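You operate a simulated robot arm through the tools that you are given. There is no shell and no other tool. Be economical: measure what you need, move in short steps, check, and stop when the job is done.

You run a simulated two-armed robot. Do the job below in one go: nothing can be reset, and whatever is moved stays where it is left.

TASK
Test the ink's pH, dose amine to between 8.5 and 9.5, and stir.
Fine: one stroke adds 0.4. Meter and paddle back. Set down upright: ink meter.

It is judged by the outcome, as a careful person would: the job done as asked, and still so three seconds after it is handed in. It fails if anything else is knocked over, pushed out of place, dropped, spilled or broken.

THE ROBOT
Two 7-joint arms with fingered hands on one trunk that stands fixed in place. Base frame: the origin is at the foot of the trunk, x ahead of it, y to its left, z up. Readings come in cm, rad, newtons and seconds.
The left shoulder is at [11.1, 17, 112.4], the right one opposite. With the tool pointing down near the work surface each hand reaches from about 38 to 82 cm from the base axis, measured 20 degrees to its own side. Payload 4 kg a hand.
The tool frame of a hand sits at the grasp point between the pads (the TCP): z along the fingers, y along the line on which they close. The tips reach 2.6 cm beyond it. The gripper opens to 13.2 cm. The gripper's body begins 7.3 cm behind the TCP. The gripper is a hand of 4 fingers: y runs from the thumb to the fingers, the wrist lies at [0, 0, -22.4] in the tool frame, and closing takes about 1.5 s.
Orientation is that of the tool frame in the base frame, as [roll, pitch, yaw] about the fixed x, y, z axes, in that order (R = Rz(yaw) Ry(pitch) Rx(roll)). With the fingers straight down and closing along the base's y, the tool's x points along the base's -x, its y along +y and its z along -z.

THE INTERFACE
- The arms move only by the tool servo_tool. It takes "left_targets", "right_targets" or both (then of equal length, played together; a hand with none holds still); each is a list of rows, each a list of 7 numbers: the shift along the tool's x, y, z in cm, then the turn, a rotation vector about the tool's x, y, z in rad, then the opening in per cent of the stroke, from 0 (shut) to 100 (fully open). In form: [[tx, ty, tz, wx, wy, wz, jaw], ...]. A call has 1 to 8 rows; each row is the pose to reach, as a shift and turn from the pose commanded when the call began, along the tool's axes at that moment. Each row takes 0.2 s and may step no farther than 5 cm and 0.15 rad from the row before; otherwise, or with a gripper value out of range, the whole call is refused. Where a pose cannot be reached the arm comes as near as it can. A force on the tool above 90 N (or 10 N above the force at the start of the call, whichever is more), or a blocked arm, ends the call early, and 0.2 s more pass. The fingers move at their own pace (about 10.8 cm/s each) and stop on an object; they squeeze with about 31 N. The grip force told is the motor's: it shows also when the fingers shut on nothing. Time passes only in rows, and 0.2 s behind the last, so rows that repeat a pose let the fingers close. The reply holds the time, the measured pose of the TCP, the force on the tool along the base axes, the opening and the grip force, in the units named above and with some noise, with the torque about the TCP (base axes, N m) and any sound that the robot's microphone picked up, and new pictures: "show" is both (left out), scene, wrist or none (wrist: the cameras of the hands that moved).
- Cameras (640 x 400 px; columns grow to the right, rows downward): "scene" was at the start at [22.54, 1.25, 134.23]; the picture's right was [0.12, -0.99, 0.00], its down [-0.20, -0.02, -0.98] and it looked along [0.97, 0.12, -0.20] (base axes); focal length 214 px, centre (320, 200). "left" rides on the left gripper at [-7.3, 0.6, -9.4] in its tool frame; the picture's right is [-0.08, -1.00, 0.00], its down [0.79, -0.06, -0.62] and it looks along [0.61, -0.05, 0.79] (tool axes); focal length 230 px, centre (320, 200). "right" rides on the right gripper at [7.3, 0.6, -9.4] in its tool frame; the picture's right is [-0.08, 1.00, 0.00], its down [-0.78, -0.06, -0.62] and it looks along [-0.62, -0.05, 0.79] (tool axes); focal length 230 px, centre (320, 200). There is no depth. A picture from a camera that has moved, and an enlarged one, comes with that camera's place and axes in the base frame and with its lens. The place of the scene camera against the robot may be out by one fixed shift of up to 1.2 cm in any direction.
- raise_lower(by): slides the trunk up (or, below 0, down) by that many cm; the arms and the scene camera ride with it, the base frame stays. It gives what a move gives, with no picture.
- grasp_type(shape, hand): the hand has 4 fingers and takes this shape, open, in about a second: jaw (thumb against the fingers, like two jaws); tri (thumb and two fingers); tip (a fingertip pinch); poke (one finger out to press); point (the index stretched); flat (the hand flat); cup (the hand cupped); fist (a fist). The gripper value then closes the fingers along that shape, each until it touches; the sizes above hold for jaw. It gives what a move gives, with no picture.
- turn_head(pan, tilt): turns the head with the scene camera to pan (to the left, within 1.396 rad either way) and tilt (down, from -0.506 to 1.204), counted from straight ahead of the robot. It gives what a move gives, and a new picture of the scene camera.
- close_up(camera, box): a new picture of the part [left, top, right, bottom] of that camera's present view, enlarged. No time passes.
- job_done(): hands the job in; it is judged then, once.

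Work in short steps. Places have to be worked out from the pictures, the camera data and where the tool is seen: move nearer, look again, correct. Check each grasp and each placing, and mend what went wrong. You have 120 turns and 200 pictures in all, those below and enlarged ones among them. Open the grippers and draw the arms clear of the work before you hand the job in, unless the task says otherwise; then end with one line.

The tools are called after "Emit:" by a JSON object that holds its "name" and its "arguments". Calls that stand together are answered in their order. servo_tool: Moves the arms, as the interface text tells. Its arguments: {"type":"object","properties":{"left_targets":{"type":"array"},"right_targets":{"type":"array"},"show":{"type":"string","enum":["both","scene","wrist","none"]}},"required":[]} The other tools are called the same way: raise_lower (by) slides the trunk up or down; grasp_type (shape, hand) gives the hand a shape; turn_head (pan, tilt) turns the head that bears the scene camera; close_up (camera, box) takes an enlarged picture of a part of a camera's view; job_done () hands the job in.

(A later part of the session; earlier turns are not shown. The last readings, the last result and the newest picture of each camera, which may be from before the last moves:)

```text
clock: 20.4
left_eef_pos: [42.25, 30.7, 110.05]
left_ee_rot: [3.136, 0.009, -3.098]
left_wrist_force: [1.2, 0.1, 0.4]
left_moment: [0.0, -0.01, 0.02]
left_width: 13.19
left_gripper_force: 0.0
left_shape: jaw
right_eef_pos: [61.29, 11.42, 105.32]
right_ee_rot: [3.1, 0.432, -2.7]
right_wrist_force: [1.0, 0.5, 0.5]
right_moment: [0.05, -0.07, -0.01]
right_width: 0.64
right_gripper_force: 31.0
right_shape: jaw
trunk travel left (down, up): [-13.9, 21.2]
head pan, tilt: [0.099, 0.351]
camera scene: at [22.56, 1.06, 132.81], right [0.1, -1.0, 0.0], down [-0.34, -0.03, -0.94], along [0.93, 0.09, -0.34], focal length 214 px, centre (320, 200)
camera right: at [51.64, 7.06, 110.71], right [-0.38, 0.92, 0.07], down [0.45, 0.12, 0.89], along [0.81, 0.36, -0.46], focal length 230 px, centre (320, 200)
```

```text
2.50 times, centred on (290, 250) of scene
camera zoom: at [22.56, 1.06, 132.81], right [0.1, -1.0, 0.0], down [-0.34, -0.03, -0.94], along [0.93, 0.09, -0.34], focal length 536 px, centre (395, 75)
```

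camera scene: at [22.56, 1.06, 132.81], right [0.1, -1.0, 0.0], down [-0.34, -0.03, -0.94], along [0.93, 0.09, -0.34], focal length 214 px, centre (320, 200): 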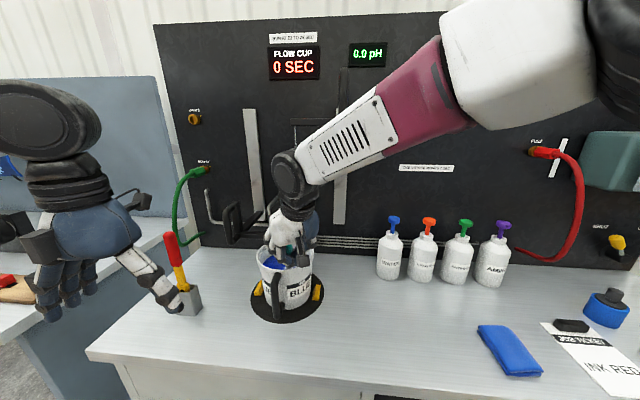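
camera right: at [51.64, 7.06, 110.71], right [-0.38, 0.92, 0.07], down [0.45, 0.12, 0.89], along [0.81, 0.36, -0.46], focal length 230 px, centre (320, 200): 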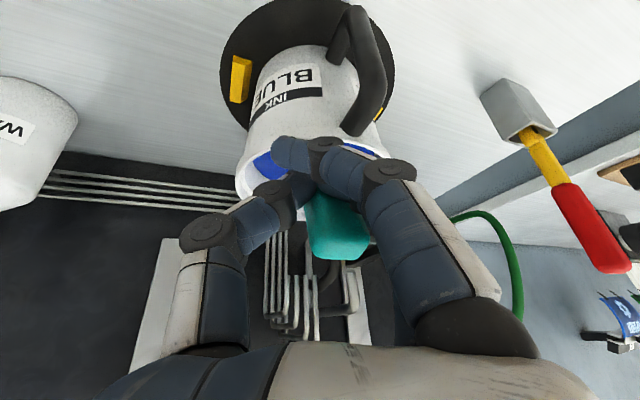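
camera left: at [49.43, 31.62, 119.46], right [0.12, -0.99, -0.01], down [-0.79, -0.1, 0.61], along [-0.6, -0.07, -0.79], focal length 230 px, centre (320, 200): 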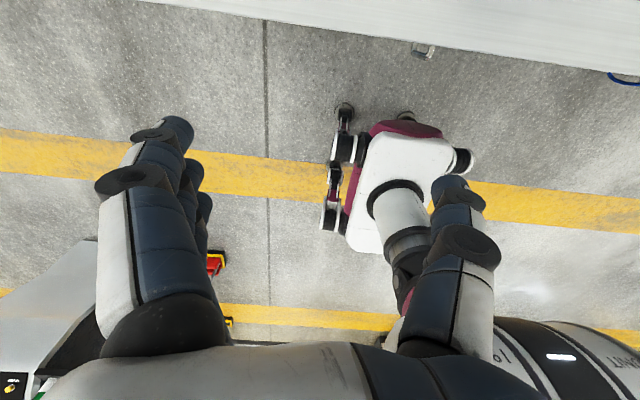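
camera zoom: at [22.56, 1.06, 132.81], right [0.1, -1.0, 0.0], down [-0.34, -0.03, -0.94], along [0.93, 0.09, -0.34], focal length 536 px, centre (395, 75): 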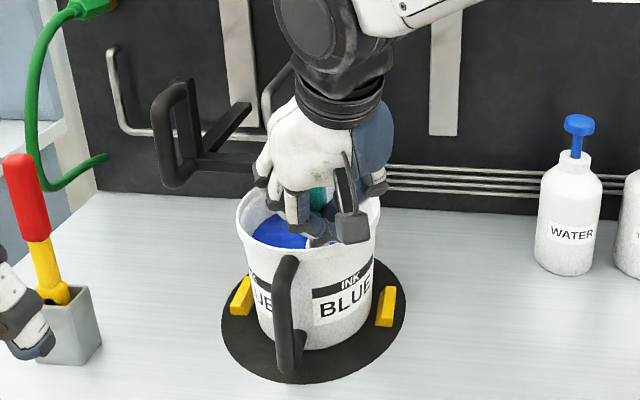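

The display is visible and still 0.0 pH; I hold a second, slightly deeper (1 cm), and re-read.

Emit:
{"name": "servo_tool", "arguments": {"right_targets": [[0.2, 0, 0.5, 0, 0, 0, 0], [0.4, 0, 0.9, 0, 0, 0, 0], [0.4, 0, 0.9, 0, 0, 0, 0], [0.4, 0, 0.9, 0, 0, 0, 0], [0.4, 0, 0.9, 0, 0, 0, 0]], "show": "none"}}

Emit:
{"name": "close_up", "arguments": {"camera": "scene", "box": [250, 20, 400, 120]}}

Emit:
{"name": "close_up", "arguments": {"camera": "right", "box": [220, 100, 420, 260]}}

```text
clock: 21.6
left_eef_pos: [42.38, 30.93, 109.89]
left_ee_rot: [3.136, 0.009, -3.098]
left_wrist_force: [-0.4, -0.2, -0.7]
left_moment: [0.01, -0.01, 0.03]
left_width: 13.21
left_gripper_force: 0.0
left_shape: jaw
right_eef_pos: [61.29, 11.44, 104.34]
right_ee_rot: [3.102, 0.43, -2.702]
right_wrist_force: [2.7, 0.5, 2.6]
right_moment: [0.01, -0.17, 0.02]
right_width: 0.69
right_gripper_force: 31.0
right_shape: jaw
trunk travel left (down, up): [-13.9, 21.2]
head pan, tilt: [0.099, 0.351]
```

```text
4.00 times, centred on (325, 70) of scene
camera zoom: at [22.58, 1.06, 132.79], right [0.1, -1.0, 0.0], down [-0.34, -0.03, -0.94], along [0.93, 0.09, -0.34], focal length 858 px, centre (300, 720)
```

zoom: 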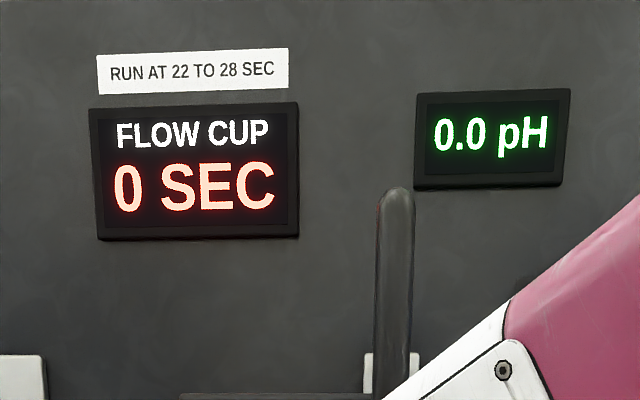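

```text
2.50 times, centred on (320, 180) of right
camera zoom: at [51.65, 7.11, 109.66], right [-0.38, 0.92, 0.07], down [0.45, 0.12, 0.89], along [0.81, 0.36, -0.46], focal length 575 px, centre (320, 250)
```

zoom: 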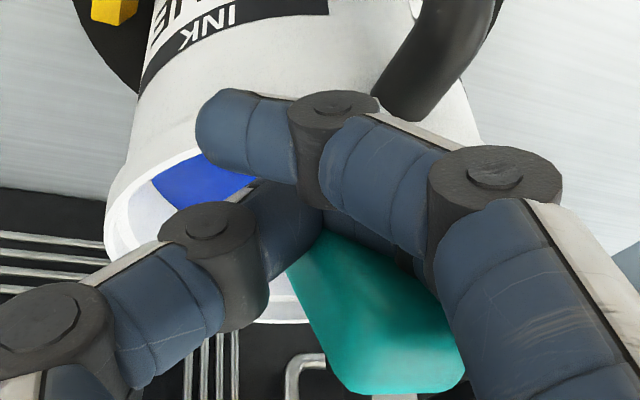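

A light contact force suggests the fingers touch the front rim. I back up 1 cm, move 2 cm further toward the pot centre, and dip deeper.

Emit:
{"name": "servo_tool", "arguments": {"right_targets": [[-0.42, 0, -0.9, 0, 0, 0, 0], [-2.45, 0.06, 0.03, 0, 0, 0, 0], [-1.9, 0.0, 1.2, 0, 0, 0, 0], [-1.4, 0, 2.3, 0, 0, 0, 0], [-1.4, 0, 2.3, 0, 0, 0, 0], [-1.4, 0, 2.3, 0, 0, 0, 0]], "show": "wrist"}}

Emit:
{"name": "close_up", "arguments": {"camera": "scene", "box": [220, 20, 400, 320]}}

```text
clock: 23.0
left_eef_pos: [42.41, 30.76, 109.99]
left_ee_rot: [3.136, 0.008, -3.099]
left_wrist_force: [0.8, -0.1, -0.5]
left_moment: [0.01, 0.0, 0.02]
left_width: 13.17
left_gripper_force: 0.0
left_shape: jaw
right_eef_pos: [63.3, 12.58, 102.85]
right_ee_rot: [3.1, 0.433, -2.702]
right_wrist_force: [0.0, -0.1, -0.3]
right_moment: [-0.01, 0.05, -0.02]
right_width: 0.7
right_gripper_force: 31.7
right_shape: jaw
trunk travel left (down, up): [-13.9, 21.2]
head pan, tilt: [0.099, 0.351]
camera right: at [53.62, 8.24, 108.35], right [-0.38, 0.92, 0.07], down [0.45, 0.12, 0.89], along [0.81, 0.36, -0.46], focal length 230 px, centre (320, 200)
```

right: 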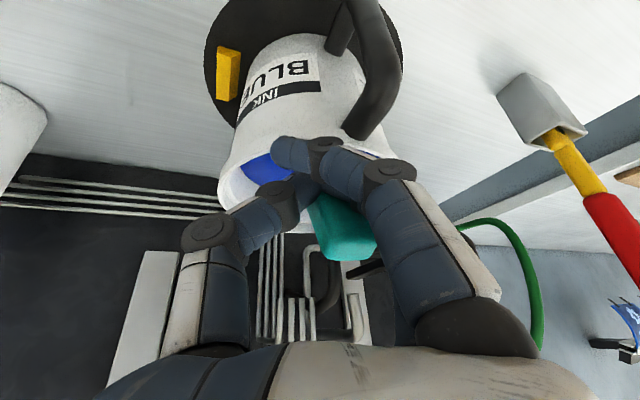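

```text
1.33 times, centred on (310, 170) of scene
camera zoom: at [22.58, 1.06, 132.8], right [0.1, -1.0, 0.0], down [-0.34, -0.03, -0.94], along [0.93, 0.09, -0.34], focal length 286 px, centre (333, 240)
```

zoom: 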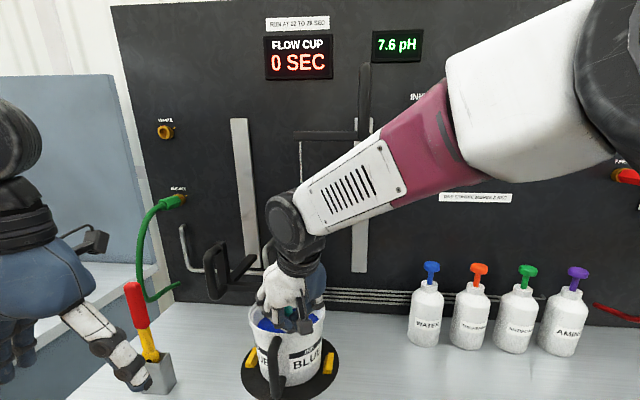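

It reads 7.6 pH. I take a close-up to be sure.

Emit:
{"name": "servo_tool", "arguments": {"right_targets": [[0, 0, 0, 0, 0, 0, 0], [0, 0, 0, 0, 0, 0, 0], [0, 0, 0, 0, 0, 0, 0]], "show": "none"}}

Emit:
{"name": "close_up", "arguments": {"camera": "scene", "box": [320, 30, 400, 80]}}

Emit:
{"name": "close_up", "arguments": {"camera": "right", "box": [200, 100, 440, 280]}}

```text
clock: 23.8
left_eef_pos: [42.32, 30.83, 109.98]
left_ee_rot: [3.137, 0.009, -3.097]
left_wrist_force: [0.8, -0.3, -0.5]
left_moment: [0.0, 0.0, 0.01]
left_width: 13.2
left_gripper_force: 0.0
left_shape: jaw
right_eef_pos: [63.36, 12.59, 103.01]
right_ee_rot: [3.1, 0.433, -2.7]
right_wrist_force: [0.3, 0.1, -1.0]
right_moment: [-0.03, 0.01, 0.0]
right_width: 0.69
right_gripper_force: 30.8
right_shape: jaw
trunk travel left (down, up): [-13.9, 21.2]
head pan, tilt: [0.099, 0.351]
```

```text
8.00 times, centred on (360, 55) of scene
camera zoom: at [22.56, 1.06, 132.8], right [0.1, -1.0, 0.0], down [-0.34, -0.03, -0.94], along [0.93, 0.09, -0.34], focal length 1716 px, centre (0, 1360)
```

zoom: 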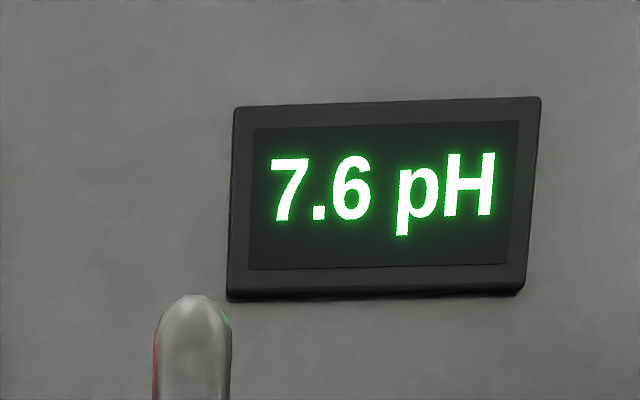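

```text
2.22 times, centred on (320, 190) of right
camera zoom: at [53.62, 8.23, 108.38], right [-0.38, 0.92, 0.07], down [0.45, 0.12, 0.89], along [0.81, 0.36, -0.46], focal length 511 px, centre (320, 222)
```

zoom: 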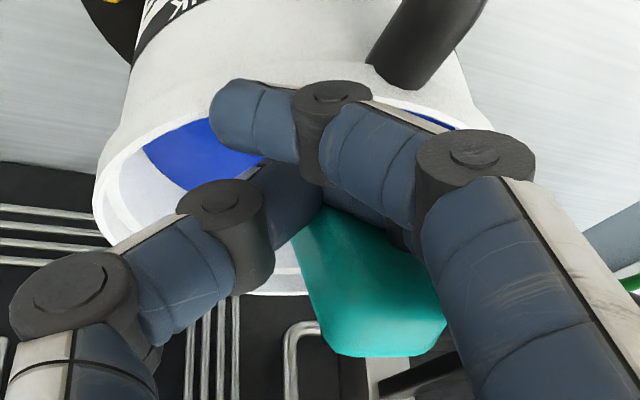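

Reading is 7.6 pH: 3 strokes give 8.8, in band. I raise the meter straight out and back away, then inspect how it sits in the grip.

Emit:
{"name": "servo_tool", "arguments": {"right_targets": [[-1.7, 0.1, -3.6, 0, 0, 0, 0], [-3.4, 0.3, -7.3, 0, 0, 0, 0], [-5.2, 0.5, -11.2, 0, 0, 0, 0], [-2.3, -0.1, -13, 0, 0, 0, 0], [1.5, -1.5, -14.5, 0, 0, 0, 0], [1.5, -1.5, -14.5, 0, 0, 0, 0]]}}

Emit:
{"name": "close_up", "arguments": {"camera": "scene", "box": [200, 100, 360, 260]}}

```text
clock: 25.2
left_eef_pos: [42.36, 30.86, 109.91]
left_ee_rot: [3.138, 0.009, -3.097]
left_wrist_force: [-0.1, -0.6, 0.0]
left_moment: [-0.02, 0.02, 0.03]
left_width: 13.19
left_gripper_force: 0.0
left_shape: jaw
right_eef_pos: [57.42, 7.42, 115.21]
right_ee_rot: [3.101, 0.432, -2.702]
right_wrist_force: [0.1, 0.2, 0.1]
right_moment: [0.02, 0.0, 0.0]
right_width: 0.66
right_gripper_force: 31.1
right_shape: jaw
trunk travel left (down, up): [-13.9, 21.2]
head pan, tilt: [0.099, 0.351]
camera scene: at [22.62, 1.09, 132.77], right [0.1, -1.0, 0.0], down [-0.34, -0.03, -0.94], along [0.93, 0.09, -0.34], focal length 214 px, centre (320, 200)
camera right: at [47.81, 3.14, 120.69], right [-0.38, 0.92, 0.07], down [0.45, 0.12, 0.89], along [0.81, 0.36, -0.46], focal length 230 px, centre (320, 200)
```

scene: 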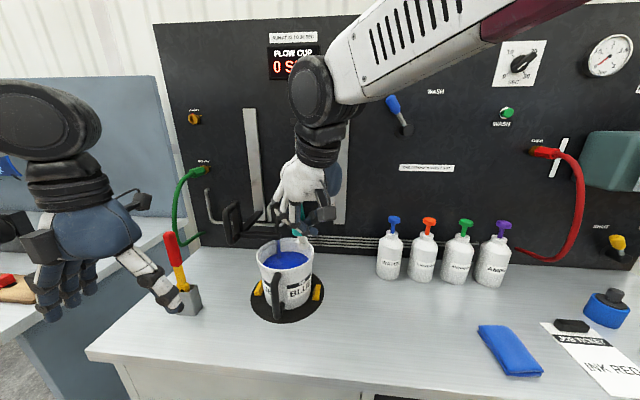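
right: 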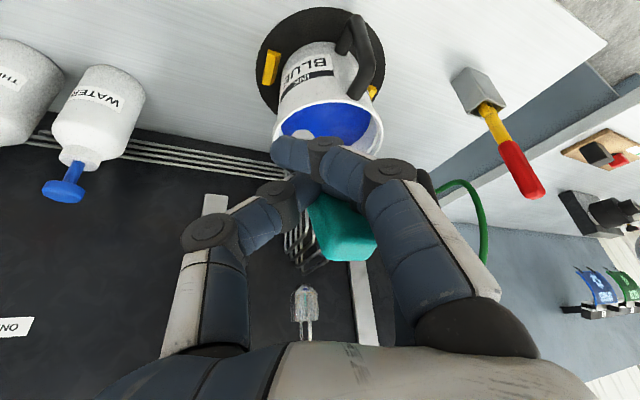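

```text
2.50 times, centred on (280, 180) of scene
camera zoom: at [22.62, 1.09, 132.77], right [0.1, -1.0, 0.0], down [-0.34, -0.03, -0.94], along [0.93, 0.09, -0.34], focal length 536 px, centre (420, 250)
```

zoom: 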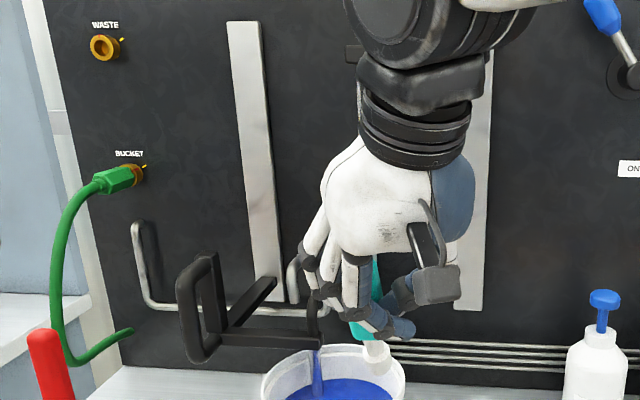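

The probe has rotated somewhat in the grip. I bring the hand back to vertical over the meter's home at z≈114 and inspect its tilt.

Emit:
{"name": "servo_tool", "arguments": {"right_targets": [[1.4, -2.8, -0.5, 0.027, 0.086, 0.088, 0], [2.8, -5.6, -1, 0.054, 0.172, 0.176, 0], [4.2, -8.4, -1.5, 0.081, 0.258, 0.264, 0], [5.6, -11.2, -2, 0.108, 0.344, 0.352, 0], [7, -14.1, -2.5, 0.135, 0.43, 0.44, 0], [7, -14.1, -2.5, 0.135, 0.43, 0.44, 0]]}}

Emit:
{"name": "close_up", "arguments": {"camera": "scene", "box": [280, 130, 440, 290]}}

Emit:
{"name": "close_up", "arguments": {"camera": "right", "box": [220, 80, 460, 290]}}

```text
clock: 26.6
left_eef_pos: [42.25, 30.82, 109.91]
left_ee_rot: [3.138, 0.011, -3.1]
left_wrist_force: [-0.8, 0.0, 0.2]
left_moment: [0.02, -0.02, 0.02]
left_width: 13.18
left_gripper_force: 0.1
left_shape: jaw
right_eef_pos: [57.1, -8.46, 114.04]
right_ee_rot: [-3.136, -0.012, -3.14]
right_wrist_force: [0.0, 0.4, 0.3]
right_moment: [-0.01, 0.05, 0.04]
right_width: 0.67
right_gripper_force: 31.3
right_shape: jaw
trunk travel left (down, up): [-13.9, 21.2]
head pan, tilt: [0.099, 0.351]
camera scene: at [22.52, 1.07, 132.81], right [0.1, -1.0, 0.0], down [-0.34, -0.03, -0.94], along [0.93, 0.09, -0.34], focal length 214 px, centre (320, 200)
camera right: at [49.8, -7.8, 123.46], right [0.08, 1.0, 0.0], down [0.79, -0.06, 0.61], along [0.6, -0.05, -0.8], focal length 230 px, centre (320, 200)
```

scene: 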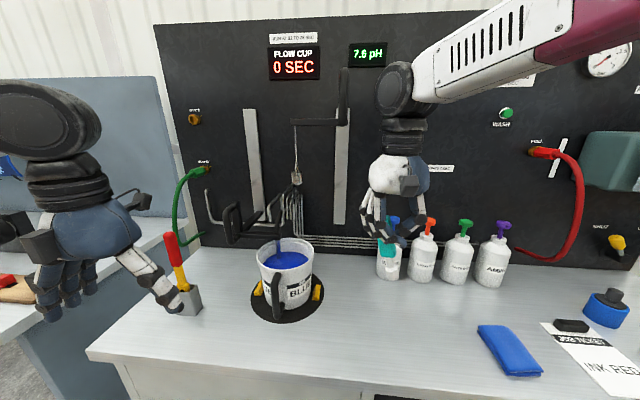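
right: 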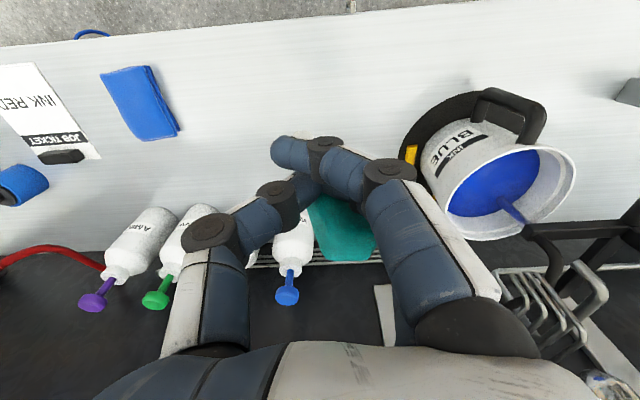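

```text
2.50 times, centred on (360, 210) of scene
camera zoom: at [22.52, 1.07, 132.81], right [0.1, -1.0, 0.0], down [-0.34, -0.03, -0.94], along [0.93, 0.09, -0.34], focal length 536 px, centre (220, 175)
```

zoom: 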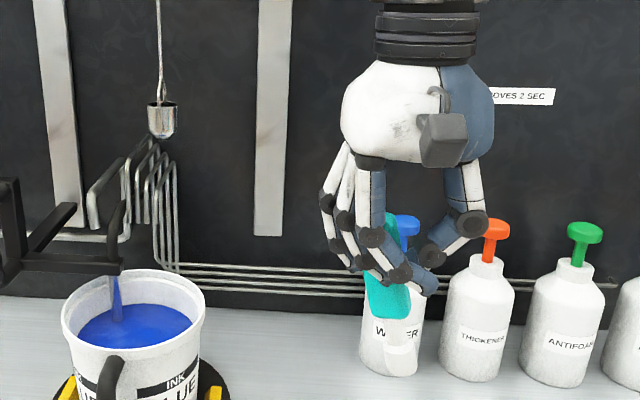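

```text
1.90 times, centred on (340, 185) of right
camera zoom: at [49.8, -7.8, 123.46], right [0.08, 1.0, 0.0], down [0.79, -0.06, 0.61], along [0.6, -0.05, -0.8], focal length 438 px, centre (282, 229)
```

zoom: 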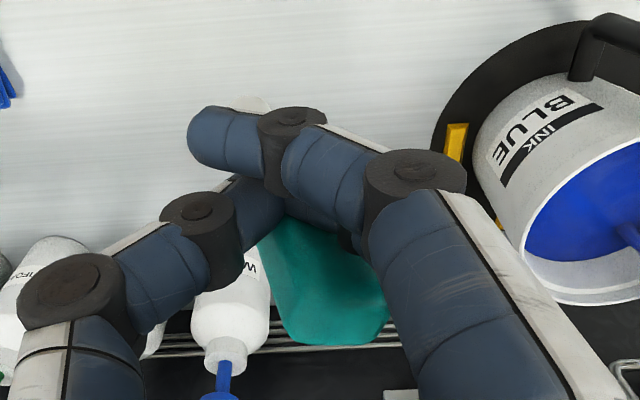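

The meter leans in the grip (top toward +y). I return to the exact reference pose of clock 14.1 with the same head angle to compare.

Emit:
{"name": "servo_tool", "arguments": {"right_targets": [[-0.5, 0, 4, 0, 0, 0, 0], [-1.3, 0.1, 8, 0, -0.01, 0, 0], [-1.3, 0.1, 11.3, 0, -0.012, 0, 0], [-1.3, 0.1, 11.3, 0, -0.012, 0, 0]], "show": "wrist"}}

Emit:
{"name": "turn_head", "arguments": {"pan": 0.0, "tilt": 0.6}}

Emit:
{"name": "close_up", "arguments": {"camera": "scene", "box": [300, 150, 420, 270]}}

Emit:
{"name": "close_up", "arguments": {"camera": "right", "box": [220, 80, 460, 290]}}

```text
clock: 27.6
left_eef_pos: [42.21, 30.82, 110.01]
left_ee_rot: [3.137, 0.01, -3.096]
left_wrist_force: [0.0, 0.1, -0.4]
left_moment: [-0.02, 0.0, 0.0]
left_width: 13.16
left_gripper_force: 0.2
left_shape: jaw
right_eef_pos: [58.13, -8.25, 102.63]
right_ee_rot: [-3.138, 0.0, -3.139]
right_wrist_force: [-0.2, 0.6, -0.5]
right_moment: [0.02, 0.03, 0.02]
right_width: 0.68
right_gripper_force: 31.1
right_shape: jaw
trunk travel left (down, up): [-13.9, 21.2]
head pan, tilt: [0.099, 0.351]
camera right: at [50.81, -7.69, 111.96], right [0.07, 1.0, 0.0], down [0.79, -0.06, 0.62], along [0.61, -0.05, -0.79], focal length 230 px, centre (320, 200)
```

right: 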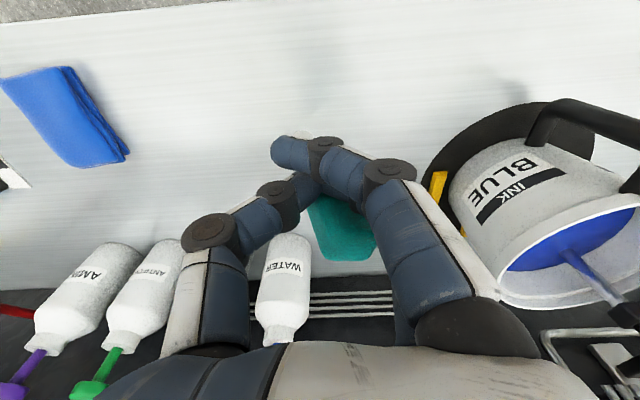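

```text
clock: 28.4
left_eef_pos: [42.29, 30.77, 110.08]
left_ee_rot: [3.137, 0.008, -3.097]
left_wrist_force: [0.3, 0.1, -0.6]
left_moment: [0.01, 0.01, 0.0]
left_width: 13.2
left_gripper_force: 0.0
left_shape: jaw
right_eef_pos: [58.19, -8.25, 102.58]
right_ee_rot: [-3.139, 0.0, -3.141]
right_wrist_force: [0.0, 0.1, -0.2]
right_moment: [0.01, 0.05, -0.01]
right_width: 0.63
right_gripper_force: 30.8
right_shape: jaw
trunk travel left (down, up): [-13.9, 21.2]
head pan, tilt: [0.0, 0.6]
camera scene: at [22.13, 0.13, 130.53], right [0.0, -1.0, 0.0], down [-0.56, 0.0, -0.83], along [0.83, 0.0, -0.56], focal length 214 px, centre (320, 200)
```

scene: 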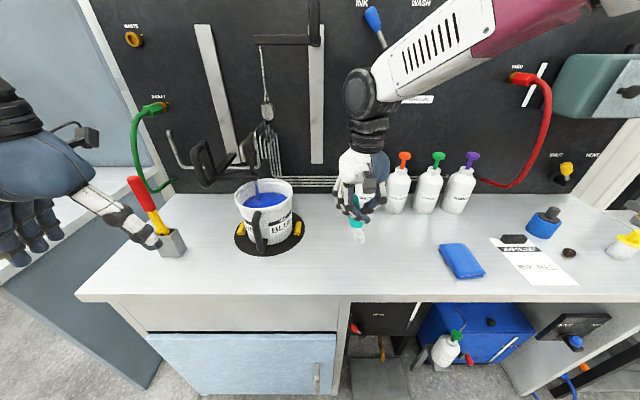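

```text
3.33 times, centred on (360, 210) of scene
camera zoom: at [22.13, 0.13, 130.53], right [0.0, -1.0, 0.0], down [-0.56, 0.0, -0.83], along [0.83, 0.0, -0.56], focal length 715 px, centre (187, 167)
```

zoom: 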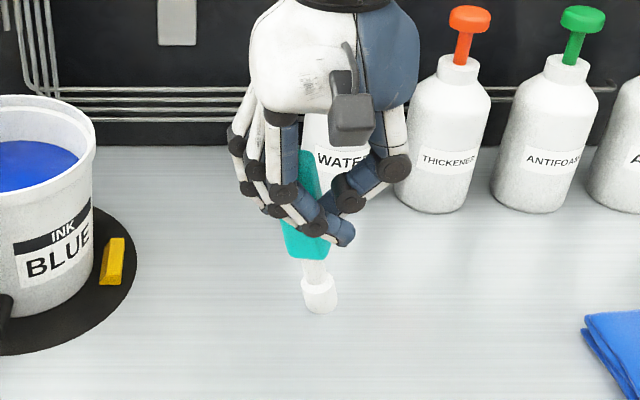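

```text
1.90 times, centred on (340, 185) of right
camera zoom: at [50.84, -7.69, 111.97], right [0.08, 1.0, 0.0], down [0.79, -0.06, 0.62], along [0.61, -0.05, -0.79], focal length 438 px, centre (282, 229)
```

zoom: 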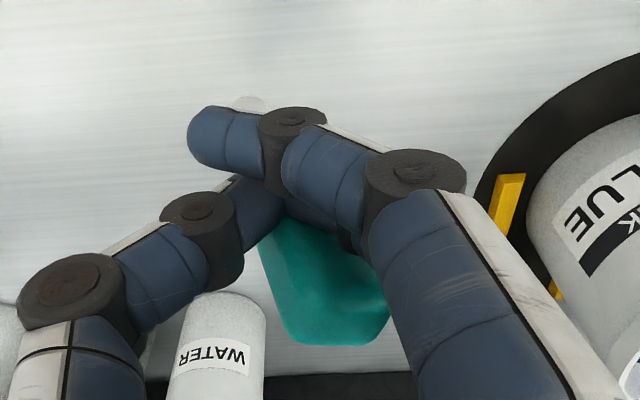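

Compared with the reference, the tip is ~1 cm toward -y, so a lean of ≈0.11 rad. I counter-rotate the hand by that, shift to x 58.5 and lower close to the table.

Emit:
{"name": "servo_tool", "arguments": {"right_targets": [[-0.3, 0, 0, -0.06, 0, 0, 0], [-0.3, 0, 1.5, -0.12, 0, 0, 0], [-0.3, 0.1, 3.5, -0.12, 0, 0, 0], [-0.3, 0.1, 3.9, -0.12, 0, 0, 0]], "show": "wrist"}}

Emit:
{"name": "close_up", "arguments": {"camera": "scene", "box": [300, 150, 420, 270]}}

```text
clock: 29.4
left_eef_pos: [42.41, 30.89, 110.07]
left_ee_rot: [3.137, 0.007, -3.099]
left_wrist_force: [-0.4, 0.1, 0.4]
left_moment: [0.01, 0.04, -0.02]
left_width: 13.16
left_gripper_force: 0.0
left_shape: jaw
right_eef_pos: [58.65, -8.14, 98.81]
right_ee_rot: [3.021, 0.001, -3.14]
right_wrist_force: [-0.4, -0.4, -0.7]
right_moment: [-0.03, 0.05, 0.0]
right_width: 0.69
right_gripper_force: 30.9
right_shape: jaw
trunk travel left (down, up): [-13.9, 21.2]
head pan, tilt: [0.0, 0.6]
camera right: at [51.17, -8.76, 108.16], right [0.08, 0.99, 0.12], down [0.79, -0.13, 0.61], along [0.61, 0.05, -0.79], focal length 230 px, centre (320, 200)
```

right: 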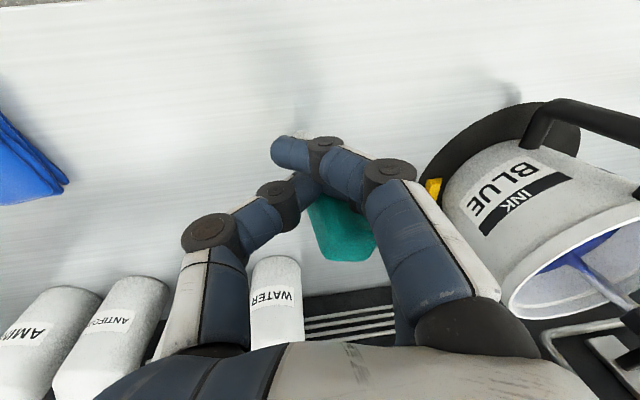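

```text
3.33 times, centred on (360, 210) of scene
camera zoom: at [22.12, 0.12, 130.53], right [0.0, -1.0, 0.0], down [-0.56, 0.0, -0.83], along [0.83, 0.0, -0.56], focal length 715 px, centre (187, 167)
```

zoom: 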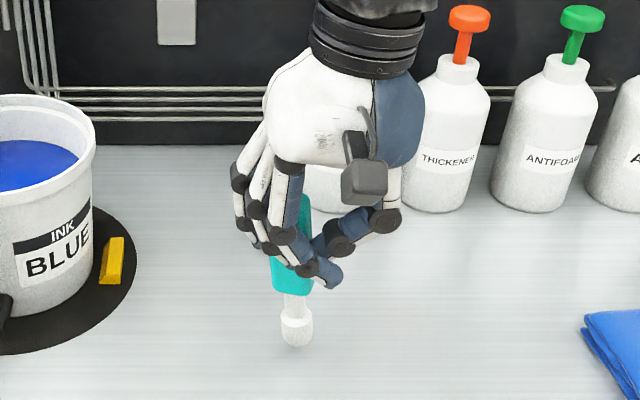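

Nearly upright; I add 0.05 rad more, shift +0.4 cm in y to match its original spot, and lower until light contact.

Emit:
{"name": "servo_tool", "arguments": {"right_targets": [[0.1, 0.35, 0, -0.05, 0, 0, 0], [0.1, 0.35, 0.7, -0.05, 0, 0, 0], [0.1, 0.35, 1.1, -0.05, 0, 0, 0], [0.1, 0.35, 1.1, -0.05, 0, 0, 0]], "show": "none"}}

Emit:
{"name": "close_up", "arguments": {"camera": "scene", "box": [300, 150, 420, 270]}}

```text
clock: 30.4
left_eef_pos: [42.31, 30.85, 109.94]
left_ee_rot: [3.135, 0.008, -3.097]
left_wrist_force: [0.7, -0.1, 0.3]
left_moment: [-0.03, 0.0, 0.01]
left_width: 13.18
left_gripper_force: 0.1
left_shape: jaw
right_eef_pos: [58.52, -7.74, 97.8]
right_ee_rot: [2.974, -0.003, -3.139]
right_wrist_force: [0.0, -0.5, 0.0]
right_moment: [-0.02, 0.01, 0.01]
right_width: 0.67
right_gripper_force: 30.7
right_shape: jaw
trunk travel left (down, up): [-13.9, 21.2]
head pan, tilt: [0.0, 0.6]
```

```text
3.33 times, centred on (360, 210) of scene
camera zoom: at [22.13, 0.14, 130.53], right [0.0, -1.0, 0.0], down [-0.56, 0.0, -0.83], along [0.83, 0.0, -0.56], focal length 715 px, centre (187, 167)
```

zoom: 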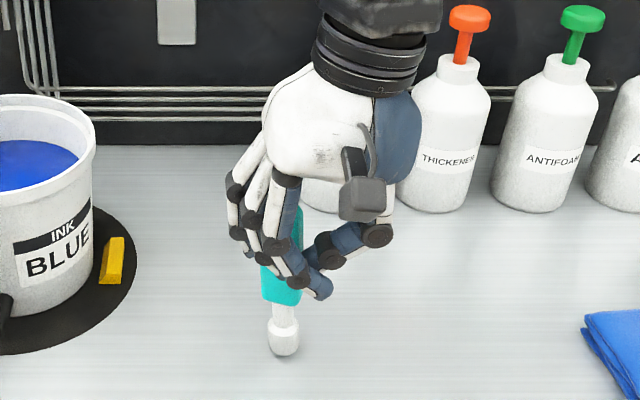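

Foot is ~0.4 cm left of the original mark and about 0.5 cm above the table. I correct and lower in small steps.

Emit:
{"name": "servo_tool", "arguments": {"right_targets": [[0, -0.35, 0.1, 0, 0, 0, 0], [0, -0.3, 0.4, 0, 0, 0, 0], [0, -0.3, 0.6, 0, 0, 0, 0], [0, -0.3, 0.6, 0, 0, 0, 0]], "show": "none"}}

Emit:
{"name": "close_up", "arguments": {"camera": "scene", "box": [300, 150, 420, 270]}}

```text
clock: 31.4
left_eef_pos: [42.24, 30.82, 110.06]
left_ee_rot: [3.136, 0.01, -3.097]
left_wrist_force: [0.4, 0.3, -0.1]
left_moment: [-0.01, -0.02, 0.01]
left_width: 13.19
left_gripper_force: 0.1
left_shape: jaw
right_eef_pos: [58.52, -7.89, 97.4]
right_ee_rot: [2.973, 0.0, -3.139]
right_wrist_force: [-0.6, 0.4, 3.9]
right_moment: [0.02, -0.03, 0.04]
right_width: 0.69
right_gripper_force: 30.6
right_shape: jaw
trunk travel left (down, up): [-13.9, 21.2]
head pan, tilt: [0.0, 0.6]
```

```text
3.33 times, centred on (360, 210) of scene
camera zoom: at [22.08, 0.14, 130.54], right [0.0, -1.0, 0.0], down [-0.56, 0.0, -0.83], along [0.83, 0.0, -0.56], focal length 715 px, centre (187, 167)
```

zoom: 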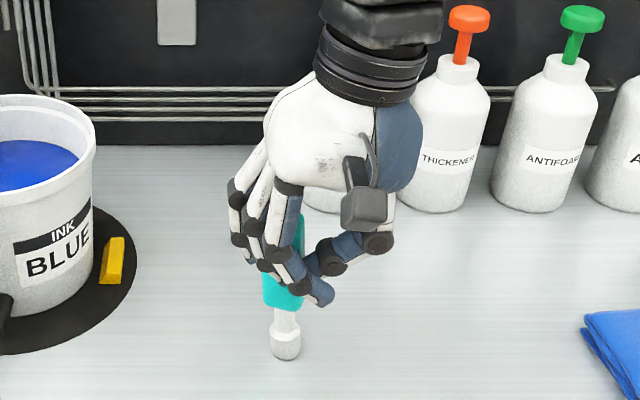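

Contact at 3.9 N with the foot at its original mark. I seat it slightly and open gradually.

Emit:
{"name": "servo_tool", "arguments": {"right_targets": [[0, 0, 0.15, 0, 0, 0, 0], [0, 0, 0.1, 0, 0, 0, 5], [0, 0, 0, 0, 0, 0, 10], [0, 0, 0, 0, 0, 0, 16], [0, 0, 0, 0, 0, 0, 24], [0, 0, 0, 0, 0, 0, 34]]}}

Emit:
{"name": "close_up", "arguments": {"camera": "scene", "box": [300, 150, 420, 270]}}

```text
clock: 32.8
left_eef_pos: [42.33, 30.8, 109.97]
left_ee_rot: [3.136, 0.009, -3.098]
left_wrist_force: [0.6, -0.5, 0.0]
left_moment: [0.0, 0.0, -0.01]
left_width: 13.18
left_gripper_force: 0.1
left_shape: jaw
right_eef_pos: [58.53, -7.91, 97.25]
right_ee_rot: [2.975, -0.002, -3.138]
right_wrist_force: [0.6, -1.0, -0.1]
right_moment: [-0.01, 0.02, -0.02]
right_width: 4.43
right_gripper_force: 0.1
right_shape: jaw
trunk travel left (down, up): [-13.9, 21.2]
head pan, tilt: [0.0, 0.6]
camera scene: at [22.12, 0.13, 130.52], right [0.0, -1.0, 0.0], down [-0.56, 0.0, -0.83], along [0.83, 0.0, -0.56], focal length 214 px, centre (320, 200)
camera right: at [51.13, -8.95, 106.5], right [0.08, 0.98, 0.17], down [0.79, -0.16, 0.6], along [0.61, 0.09, -0.78], focal length 230 px, centre (320, 200)
```

scene: 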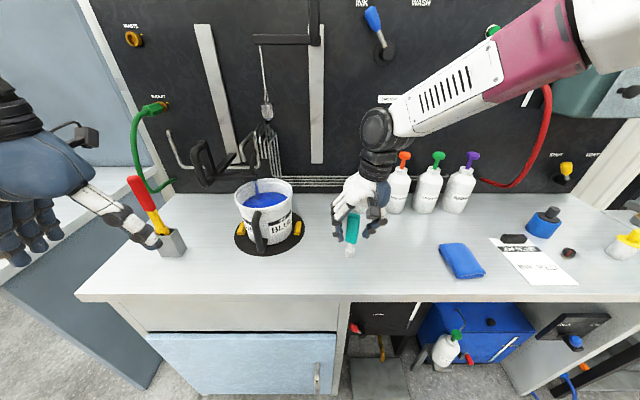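
right: 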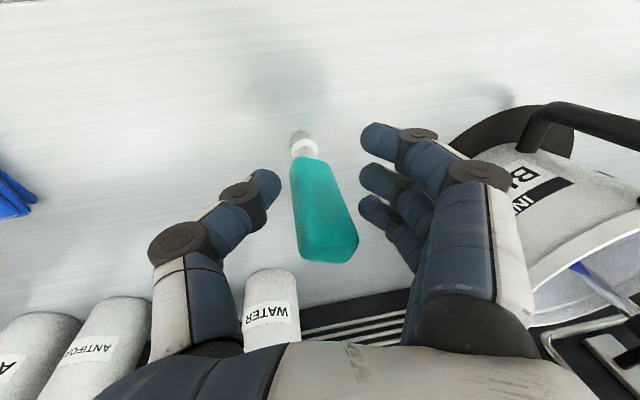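

```text
3.33 times, centred on (360, 210) of scene
camera zoom: at [22.12, 0.13, 130.52], right [0.0, -1.0, 0.0], down [-0.56, 0.0, -0.83], along [0.83, 0.0, -0.56], focal length 715 px, centre (187, 167)
```

zoom: 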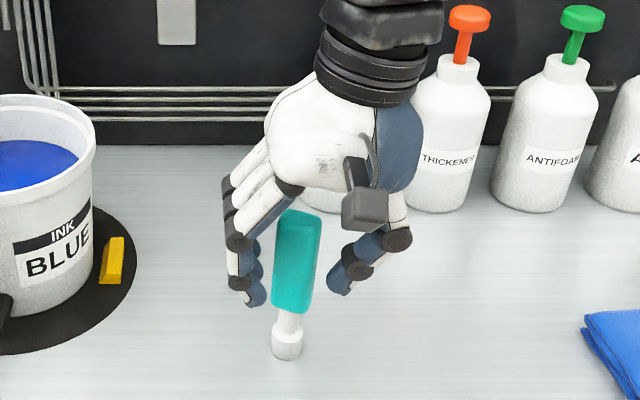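

The meter stands upright on its own at its original place. I open wide and lift straight up.

Emit:
{"name": "servo_tool", "arguments": {"right_targets": [[0, 0, 0, 0, 0, 0, 55], [0, 0, 0, 0, 0, 0, 75], [0, 0.5, -3, 0, 0, 0, 80], [0, 1, -6, 0, 0, 0, 80], [0, 1.6, -10, 0, 0, 0, 80], [0, 2.3, -14, 0, 0, 0, 80], [0, 0, -17, 0.08, 0, 0, 80], [0, -4, -18, 0.16, 0, 0, 80]], "show": "scene"}}

```text
clock: 34.6
left_eef_pos: [42.32, 30.81, 110.14]
left_ee_rot: [3.136, 0.009, -3.098]
left_wrist_force: [0.1, 0.4, 0.1]
left_moment: [0.02, -0.01, 0.0]
left_width: 13.21
left_gripper_force: 0.0
left_shape: jaw
right_eef_pos: [58.61, -15.03, 114.13]
right_ee_rot: [3.134, 0.001, -3.137]
right_wrist_force: [0.8, 0.0, 0.1]
right_moment: [0.01, -0.02, -0.02]
right_width: 10.53
right_gripper_force: 0.1
right_shape: jaw
trunk travel left (down, up): [-13.9, 21.2]
head pan, tilt: [0.0, 0.6]
camera scene: at [22.13, 0.09, 130.52], right [0.0, -1.0, 0.0], down [-0.56, 0.0, -0.83], along [0.83, 0.0, -0.56], focal length 214 px, centre (320, 200)
```

scene: 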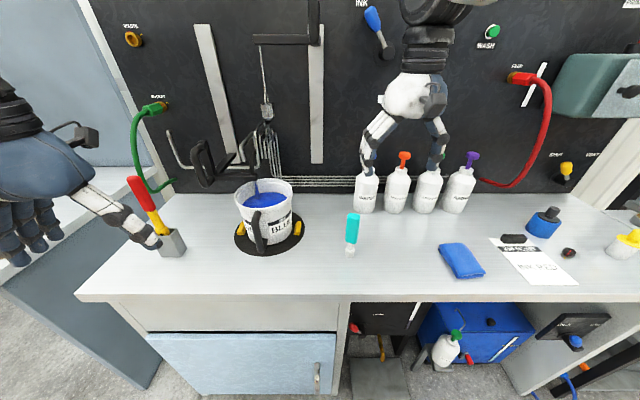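

Meter is upright at its place. Next the amine pump (≈(78, -43, 107)): I set the poke shape and swing the right hand there high, tilting forward.

Emit:
{"name": "grasp_type", "arguments": {"hand": "right", "shape": "poke"}}

Emit:
{"name": "servo_tool", "arguments": {"right_targets": [[0.5, -3, -3, 0, 0, 0, 0], [1, -7, -5, 0, 0, 0, 0], [1, -11, -6, 0, -0.12, 0, 0], [1, -15, -6, 0, -0.24, 0, 0], [1, -19, -6, 0, -0.36, 0, 0], [1, -23, -6, 0, -0.48, 0, 0], [0.5, -26, -6, 0, -0.6, 0, 0], [0, -27, -6, 0, -0.6, 0, 0]]}}

```text
clock: 35.5
left_eef_pos: [42.36, 30.72, 110.0]
left_ee_rot: [3.136, 0.008, -3.099]
left_wrist_force: [-0.2, 0.3, 0.8]
left_moment: [-0.03, 0.0, -0.03]
left_width: 13.2
left_gripper_force: 0.0
left_shape: jaw
right_eef_pos: [58.59, -14.88, 114.03]
right_ee_rot: [3.134, -0.001, -3.141]
right_wrist_force: [0.4, -0.2, 0.3]
right_moment: [-0.03, -0.03, 0.02]
right_width: 0.01
right_gripper_force: 0.1
right_shape: poke
trunk travel left (down, up): [-13.9, 21.2]
head pan, tilt: [0.0, 0.6]
```

```text
clock: 37.3
left_eef_pos: [42.34, 30.84, 110.06]
left_ee_rot: [3.136, 0.009, -3.099]
left_wrist_force: [0.1, -0.1, 0.0]
left_moment: [-0.02, -0.05, 0.02]
left_width: 13.19
left_gripper_force: 0.1
left_shape: jaw
right_eef_pos: [58.64, -41.86, 120.05]
right_ee_rot: [3.132, 0.601, 3.138]
right_wrist_force: [0.6, 0.0, -0.1]
right_moment: [-0.02, 0.01, 0.02]
right_width: 0.0
right_gripper_force: 0.1
right_shape: poke
trunk travel left (down, up): [-13.9, 21.2]
head pan, tilt: [0.0, 0.6]
camera scene: at [22.13, 0.15, 130.52], right [0.0, -1.0, 0.0], down [-0.56, 0.0, -0.83], along [0.83, 0.0, -0.56], focal length 214 px, centre (320, 200)
camera right: at [47.32, -41.37, 123.68], right [0.06, 1.0, 0.05], down [0.3, -0.07, 0.95], along [0.95, -0.04, -0.3], focal length 230 px, centre (320, 200)
```

scene: 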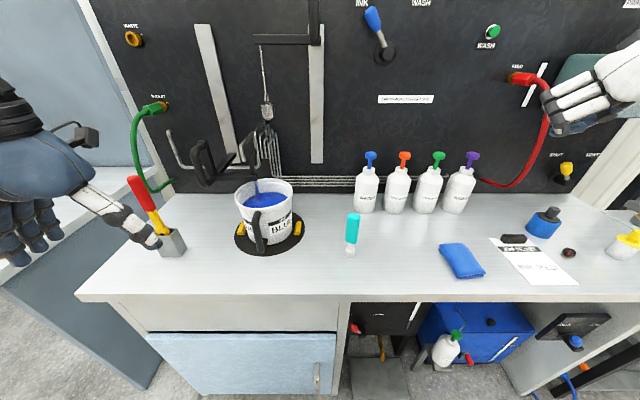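
right: 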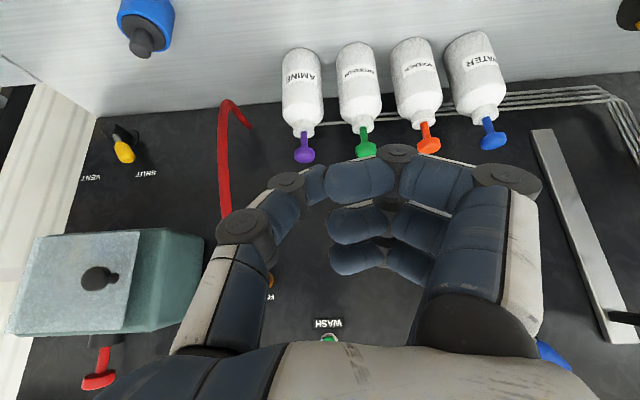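

Combining views, the amine pump head is near (79.5, -44.7, 105.5). I check what the poke shape looks like when opened.

Emit:
{"name": "servo_tool", "arguments": {"right_targets": [[0, 0, 0, 0, 0, 0, 50], [0, 0, 0, 0, 0, 0, 100], [0, 0, 0, 0, 0, 0, 100], [0, 0, 0, 0, 0, 0, 100], [0, 0, 0, 0, 0, 0, 100]]}}

Emit:
{"name": "turn_head", "arguments": {"pan": -0.5, "tilt": 0.4}}

```text
clock: 38.5
left_eef_pos: [42.29, 30.77, 110.0]
left_ee_rot: [3.136, 0.008, -3.099]
left_wrist_force: [0.4, 0.1, 0.4]
left_moment: [0.03, 0.03, -0.01]
left_width: 13.18
left_gripper_force: 0.2
left_shape: jaw
right_eef_pos: [58.69, -41.97, 120.01]
right_ee_rot: [3.132, 0.598, 3.141]
right_wrist_force: [0.6, -0.2, -0.2]
right_moment: [-0.01, -0.01, 0.01]
right_width: 0.0
right_gripper_force: 0.1
right_shape: poke
trunk travel left (down, up): [-13.9, 21.2]
head pan, tilt: [0.0, 0.6]
camera scene: at [22.13, 0.13, 130.53], right [0.0, -1.0, 0.0], down [-0.56, 0.0, -0.83], along [0.83, 0.0, -0.56], focal length 214 px, centre (320, 200)
camera right: at [47.33, -41.36, 123.68], right [0.06, 1.0, 0.05], down [0.3, -0.07, 0.95], along [0.95, -0.04, -0.3], focal length 230 px, centre (320, 200)
```

scene: 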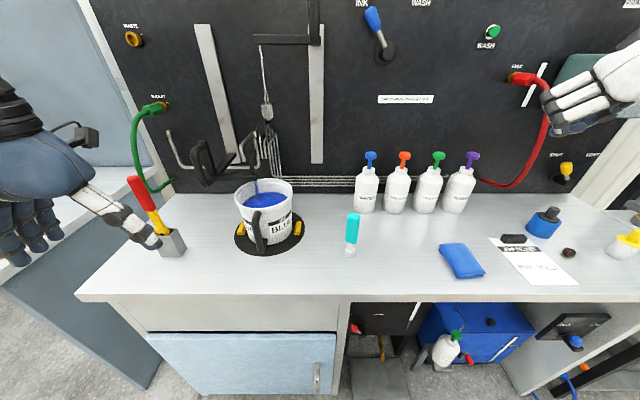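
right: 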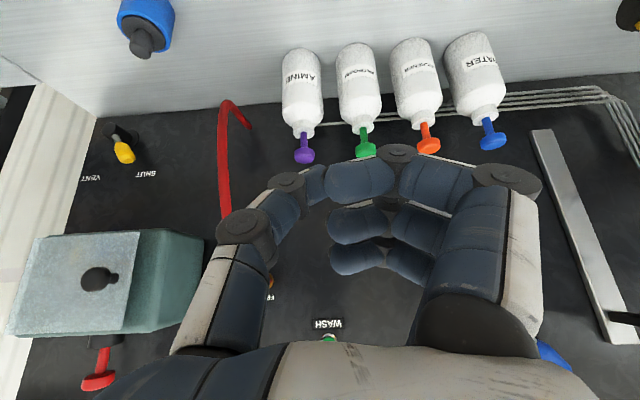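

```text
clock: 39.4
left_eef_pos: [42.33, 30.92, 109.98]
left_ee_rot: [3.136, 0.008, -3.1]
left_wrist_force: [0.2, 0.2, 0.6]
left_moment: [0.03, 0.0, 0.02]
left_width: 13.21
left_gripper_force: 0.1
left_shape: jaw
right_eef_pos: [58.81, -41.86, 120.09]
right_ee_rot: [3.133, 0.599, 3.14]
right_wrist_force: [-0.5, 0.8, 0.0]
right_moment: [-0.01, -0.02, 0.0]
right_width: 0.0
right_gripper_force: 0.0
right_shape: poke
trunk travel left (down, up): [-13.9, 21.2]
head pan, tilt: [-0.499, 0.4]
camera scene: at [21.43, -4.3, 132.34], right [-0.48, -0.88, 0.0], down [-0.34, 0.19, -0.92], along [0.81, -0.44, -0.39], focal length 214 px, centre (320, 200)
```

scene: 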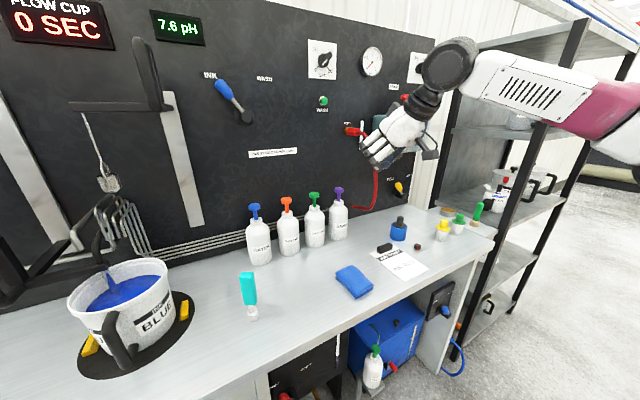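

The poke shape looks curled up with no obvious tip; I try "point" and look again.

Emit:
{"name": "grasp_type", "arguments": {"hand": "right", "shape": "point"}}

Emit:
{"name": "close_up", "arguments": {"camera": "right", "box": [0, 0, 640, 400]}}

Emit:
{"name": "close_up", "arguments": {"camera": "scene", "box": [320, 50, 480, 210]}}

```text
clock: 40.3
left_eef_pos: [42.34, 30.77, 109.94]
left_ee_rot: [3.138, 0.008, -3.097]
left_wrist_force: [-1.1, -0.4, -0.1]
left_moment: [0.03, -0.03, -0.03]
left_width: 13.17
left_gripper_force: 0.0
left_shape: jaw
right_eef_pos: [58.82, -41.82, 120.12]
right_ee_rot: [3.134, 0.599, 3.142]
right_wrist_force: [-0.4, 0.2, -0.5]
right_moment: [0.02, -0.03, 0.0]
right_width: 12.62
right_gripper_force: 0.1
right_shape: point
trunk travel left (down, up): [-13.9, 21.2]
head pan, tilt: [-0.499, 0.4]
```

```text
1.00 times, centred on (320, 200) of right (not enlarged: the box is as wide or as high as the picture)
camera zoom: at [47.33, -41.36, 123.68], right [0.06, 1.0, 0.05], down [0.3, -0.07, 0.95], along [0.95, -0.04, -0.3], focal length 230 px, centre (320, 200)
```

zoom: 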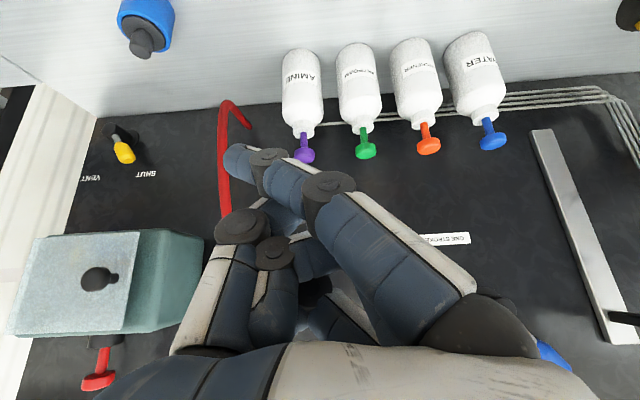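

```text
2.50 times, centred on (400, 130) of scene
camera zoom: at [21.42, -4.3, 132.35], right [-0.48, -0.88, 0.0], down [-0.34, 0.19, -0.92], along [0.81, -0.44, -0.39], focal length 536 px, centre (120, 375)
```

zoom: 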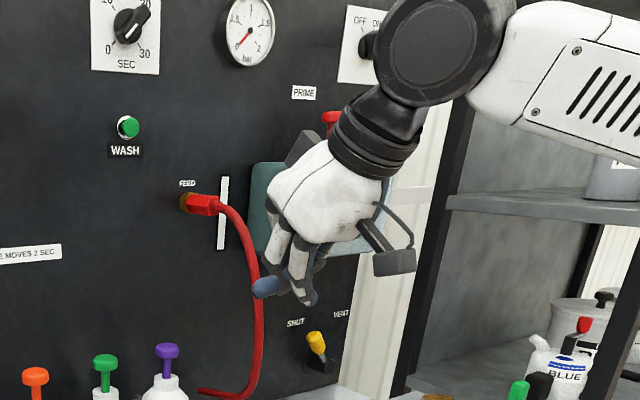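

The pointing finger lies across the palm too; the closed jaw is the best-known geometry and the pump cap is wide (~4 cm). I set jaw, close it, tilt a bit more and approach.

Emit:
{"name": "grasp_type", "arguments": {"hand": "right", "shape": "jaw"}}

Emit:
{"name": "servo_tool", "arguments": {"right_targets": [[0, 0, 0, 0, -0.05, 0, 60], [0, 0, 0, 0, -0.1, 0, 20], [-3, 0, 2, 0, -0.12, 0, 0], [-6, -1.5, 4, 0, -0.12, 0, 0], [-9, -2.7, 6, 0, -0.12, 0, 0], [-9, -2.7, 6, 0, -0.12, 0, 0], [-9, -2.7, 6, 0, -0.12, 0, 0]]}}

```text
clock: 41.2
left_eef_pos: [42.32, 30.81, 109.96]
left_ee_rot: [3.136, 0.008, -3.098]
left_wrist_force: [-0.7, -0.6, 0.3]
left_moment: [0.02, 0.0, 0.01]
left_width: 13.19
left_gripper_force: 0.1
left_shape: jaw
right_eef_pos: [58.62, -41.84, 120.12]
right_ee_rot: [3.133, 0.599, 3.139]
right_wrist_force: [0.3, 0.0, -0.7]
right_moment: [-0.01, 0.0, -0.02]
right_width: 13.18
right_gripper_force: 0.1
right_shape: jaw
trunk travel left (down, up): [-13.9, 21.2]
head pan, tilt: [-0.499, 0.4]
```

```text
clock: 42.8
left_eef_pos: [42.29, 30.76, 109.82]
left_ee_rot: [3.137, 0.008, -3.099]
left_wrist_force: [0.9, -0.3, 0.1]
left_moment: [-0.01, 0.03, 0.02]
left_width: 13.18
left_gripper_force: 0.1
left_shape: jaw
right_eef_pos: [69.6, -44.45, 120.26]
right_ee_rot: [3.133, 0.718, 3.137]
right_wrist_force: [-0.6, -0.1, 0.3]
right_moment: [0.01, 0.05, -0.02]
right_width: 0.0
right_gripper_force: 31.4
right_shape: jaw
trunk travel left (down, up): [-13.9, 21.2]
head pan, tilt: [-0.499, 0.4]
camera scene: at [21.46, -4.29, 132.34], right [-0.48, -0.88, 0.0], down [-0.34, 0.19, -0.92], along [0.81, -0.44, -0.39], focal length 214 px, centre (320, 200)
camera right: at [57.72, -44.02, 122.52], right [0.06, 1.0, 0.06], down [0.18, -0.07, 0.98], along [0.98, -0.04, -0.19], focal length 230 px, centre (320, 200)
```

scene: 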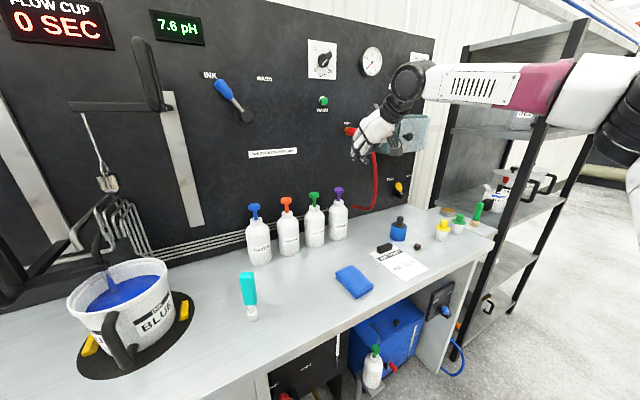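
right: 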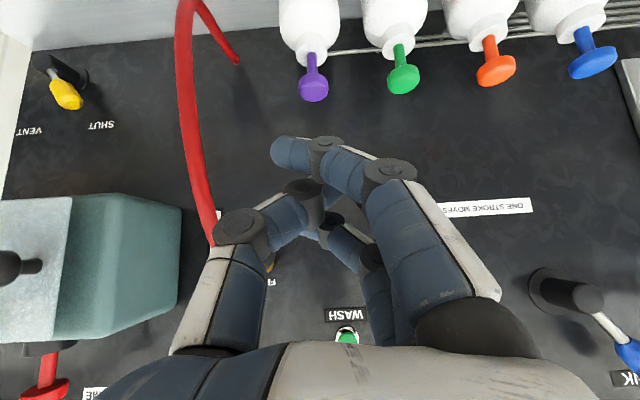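

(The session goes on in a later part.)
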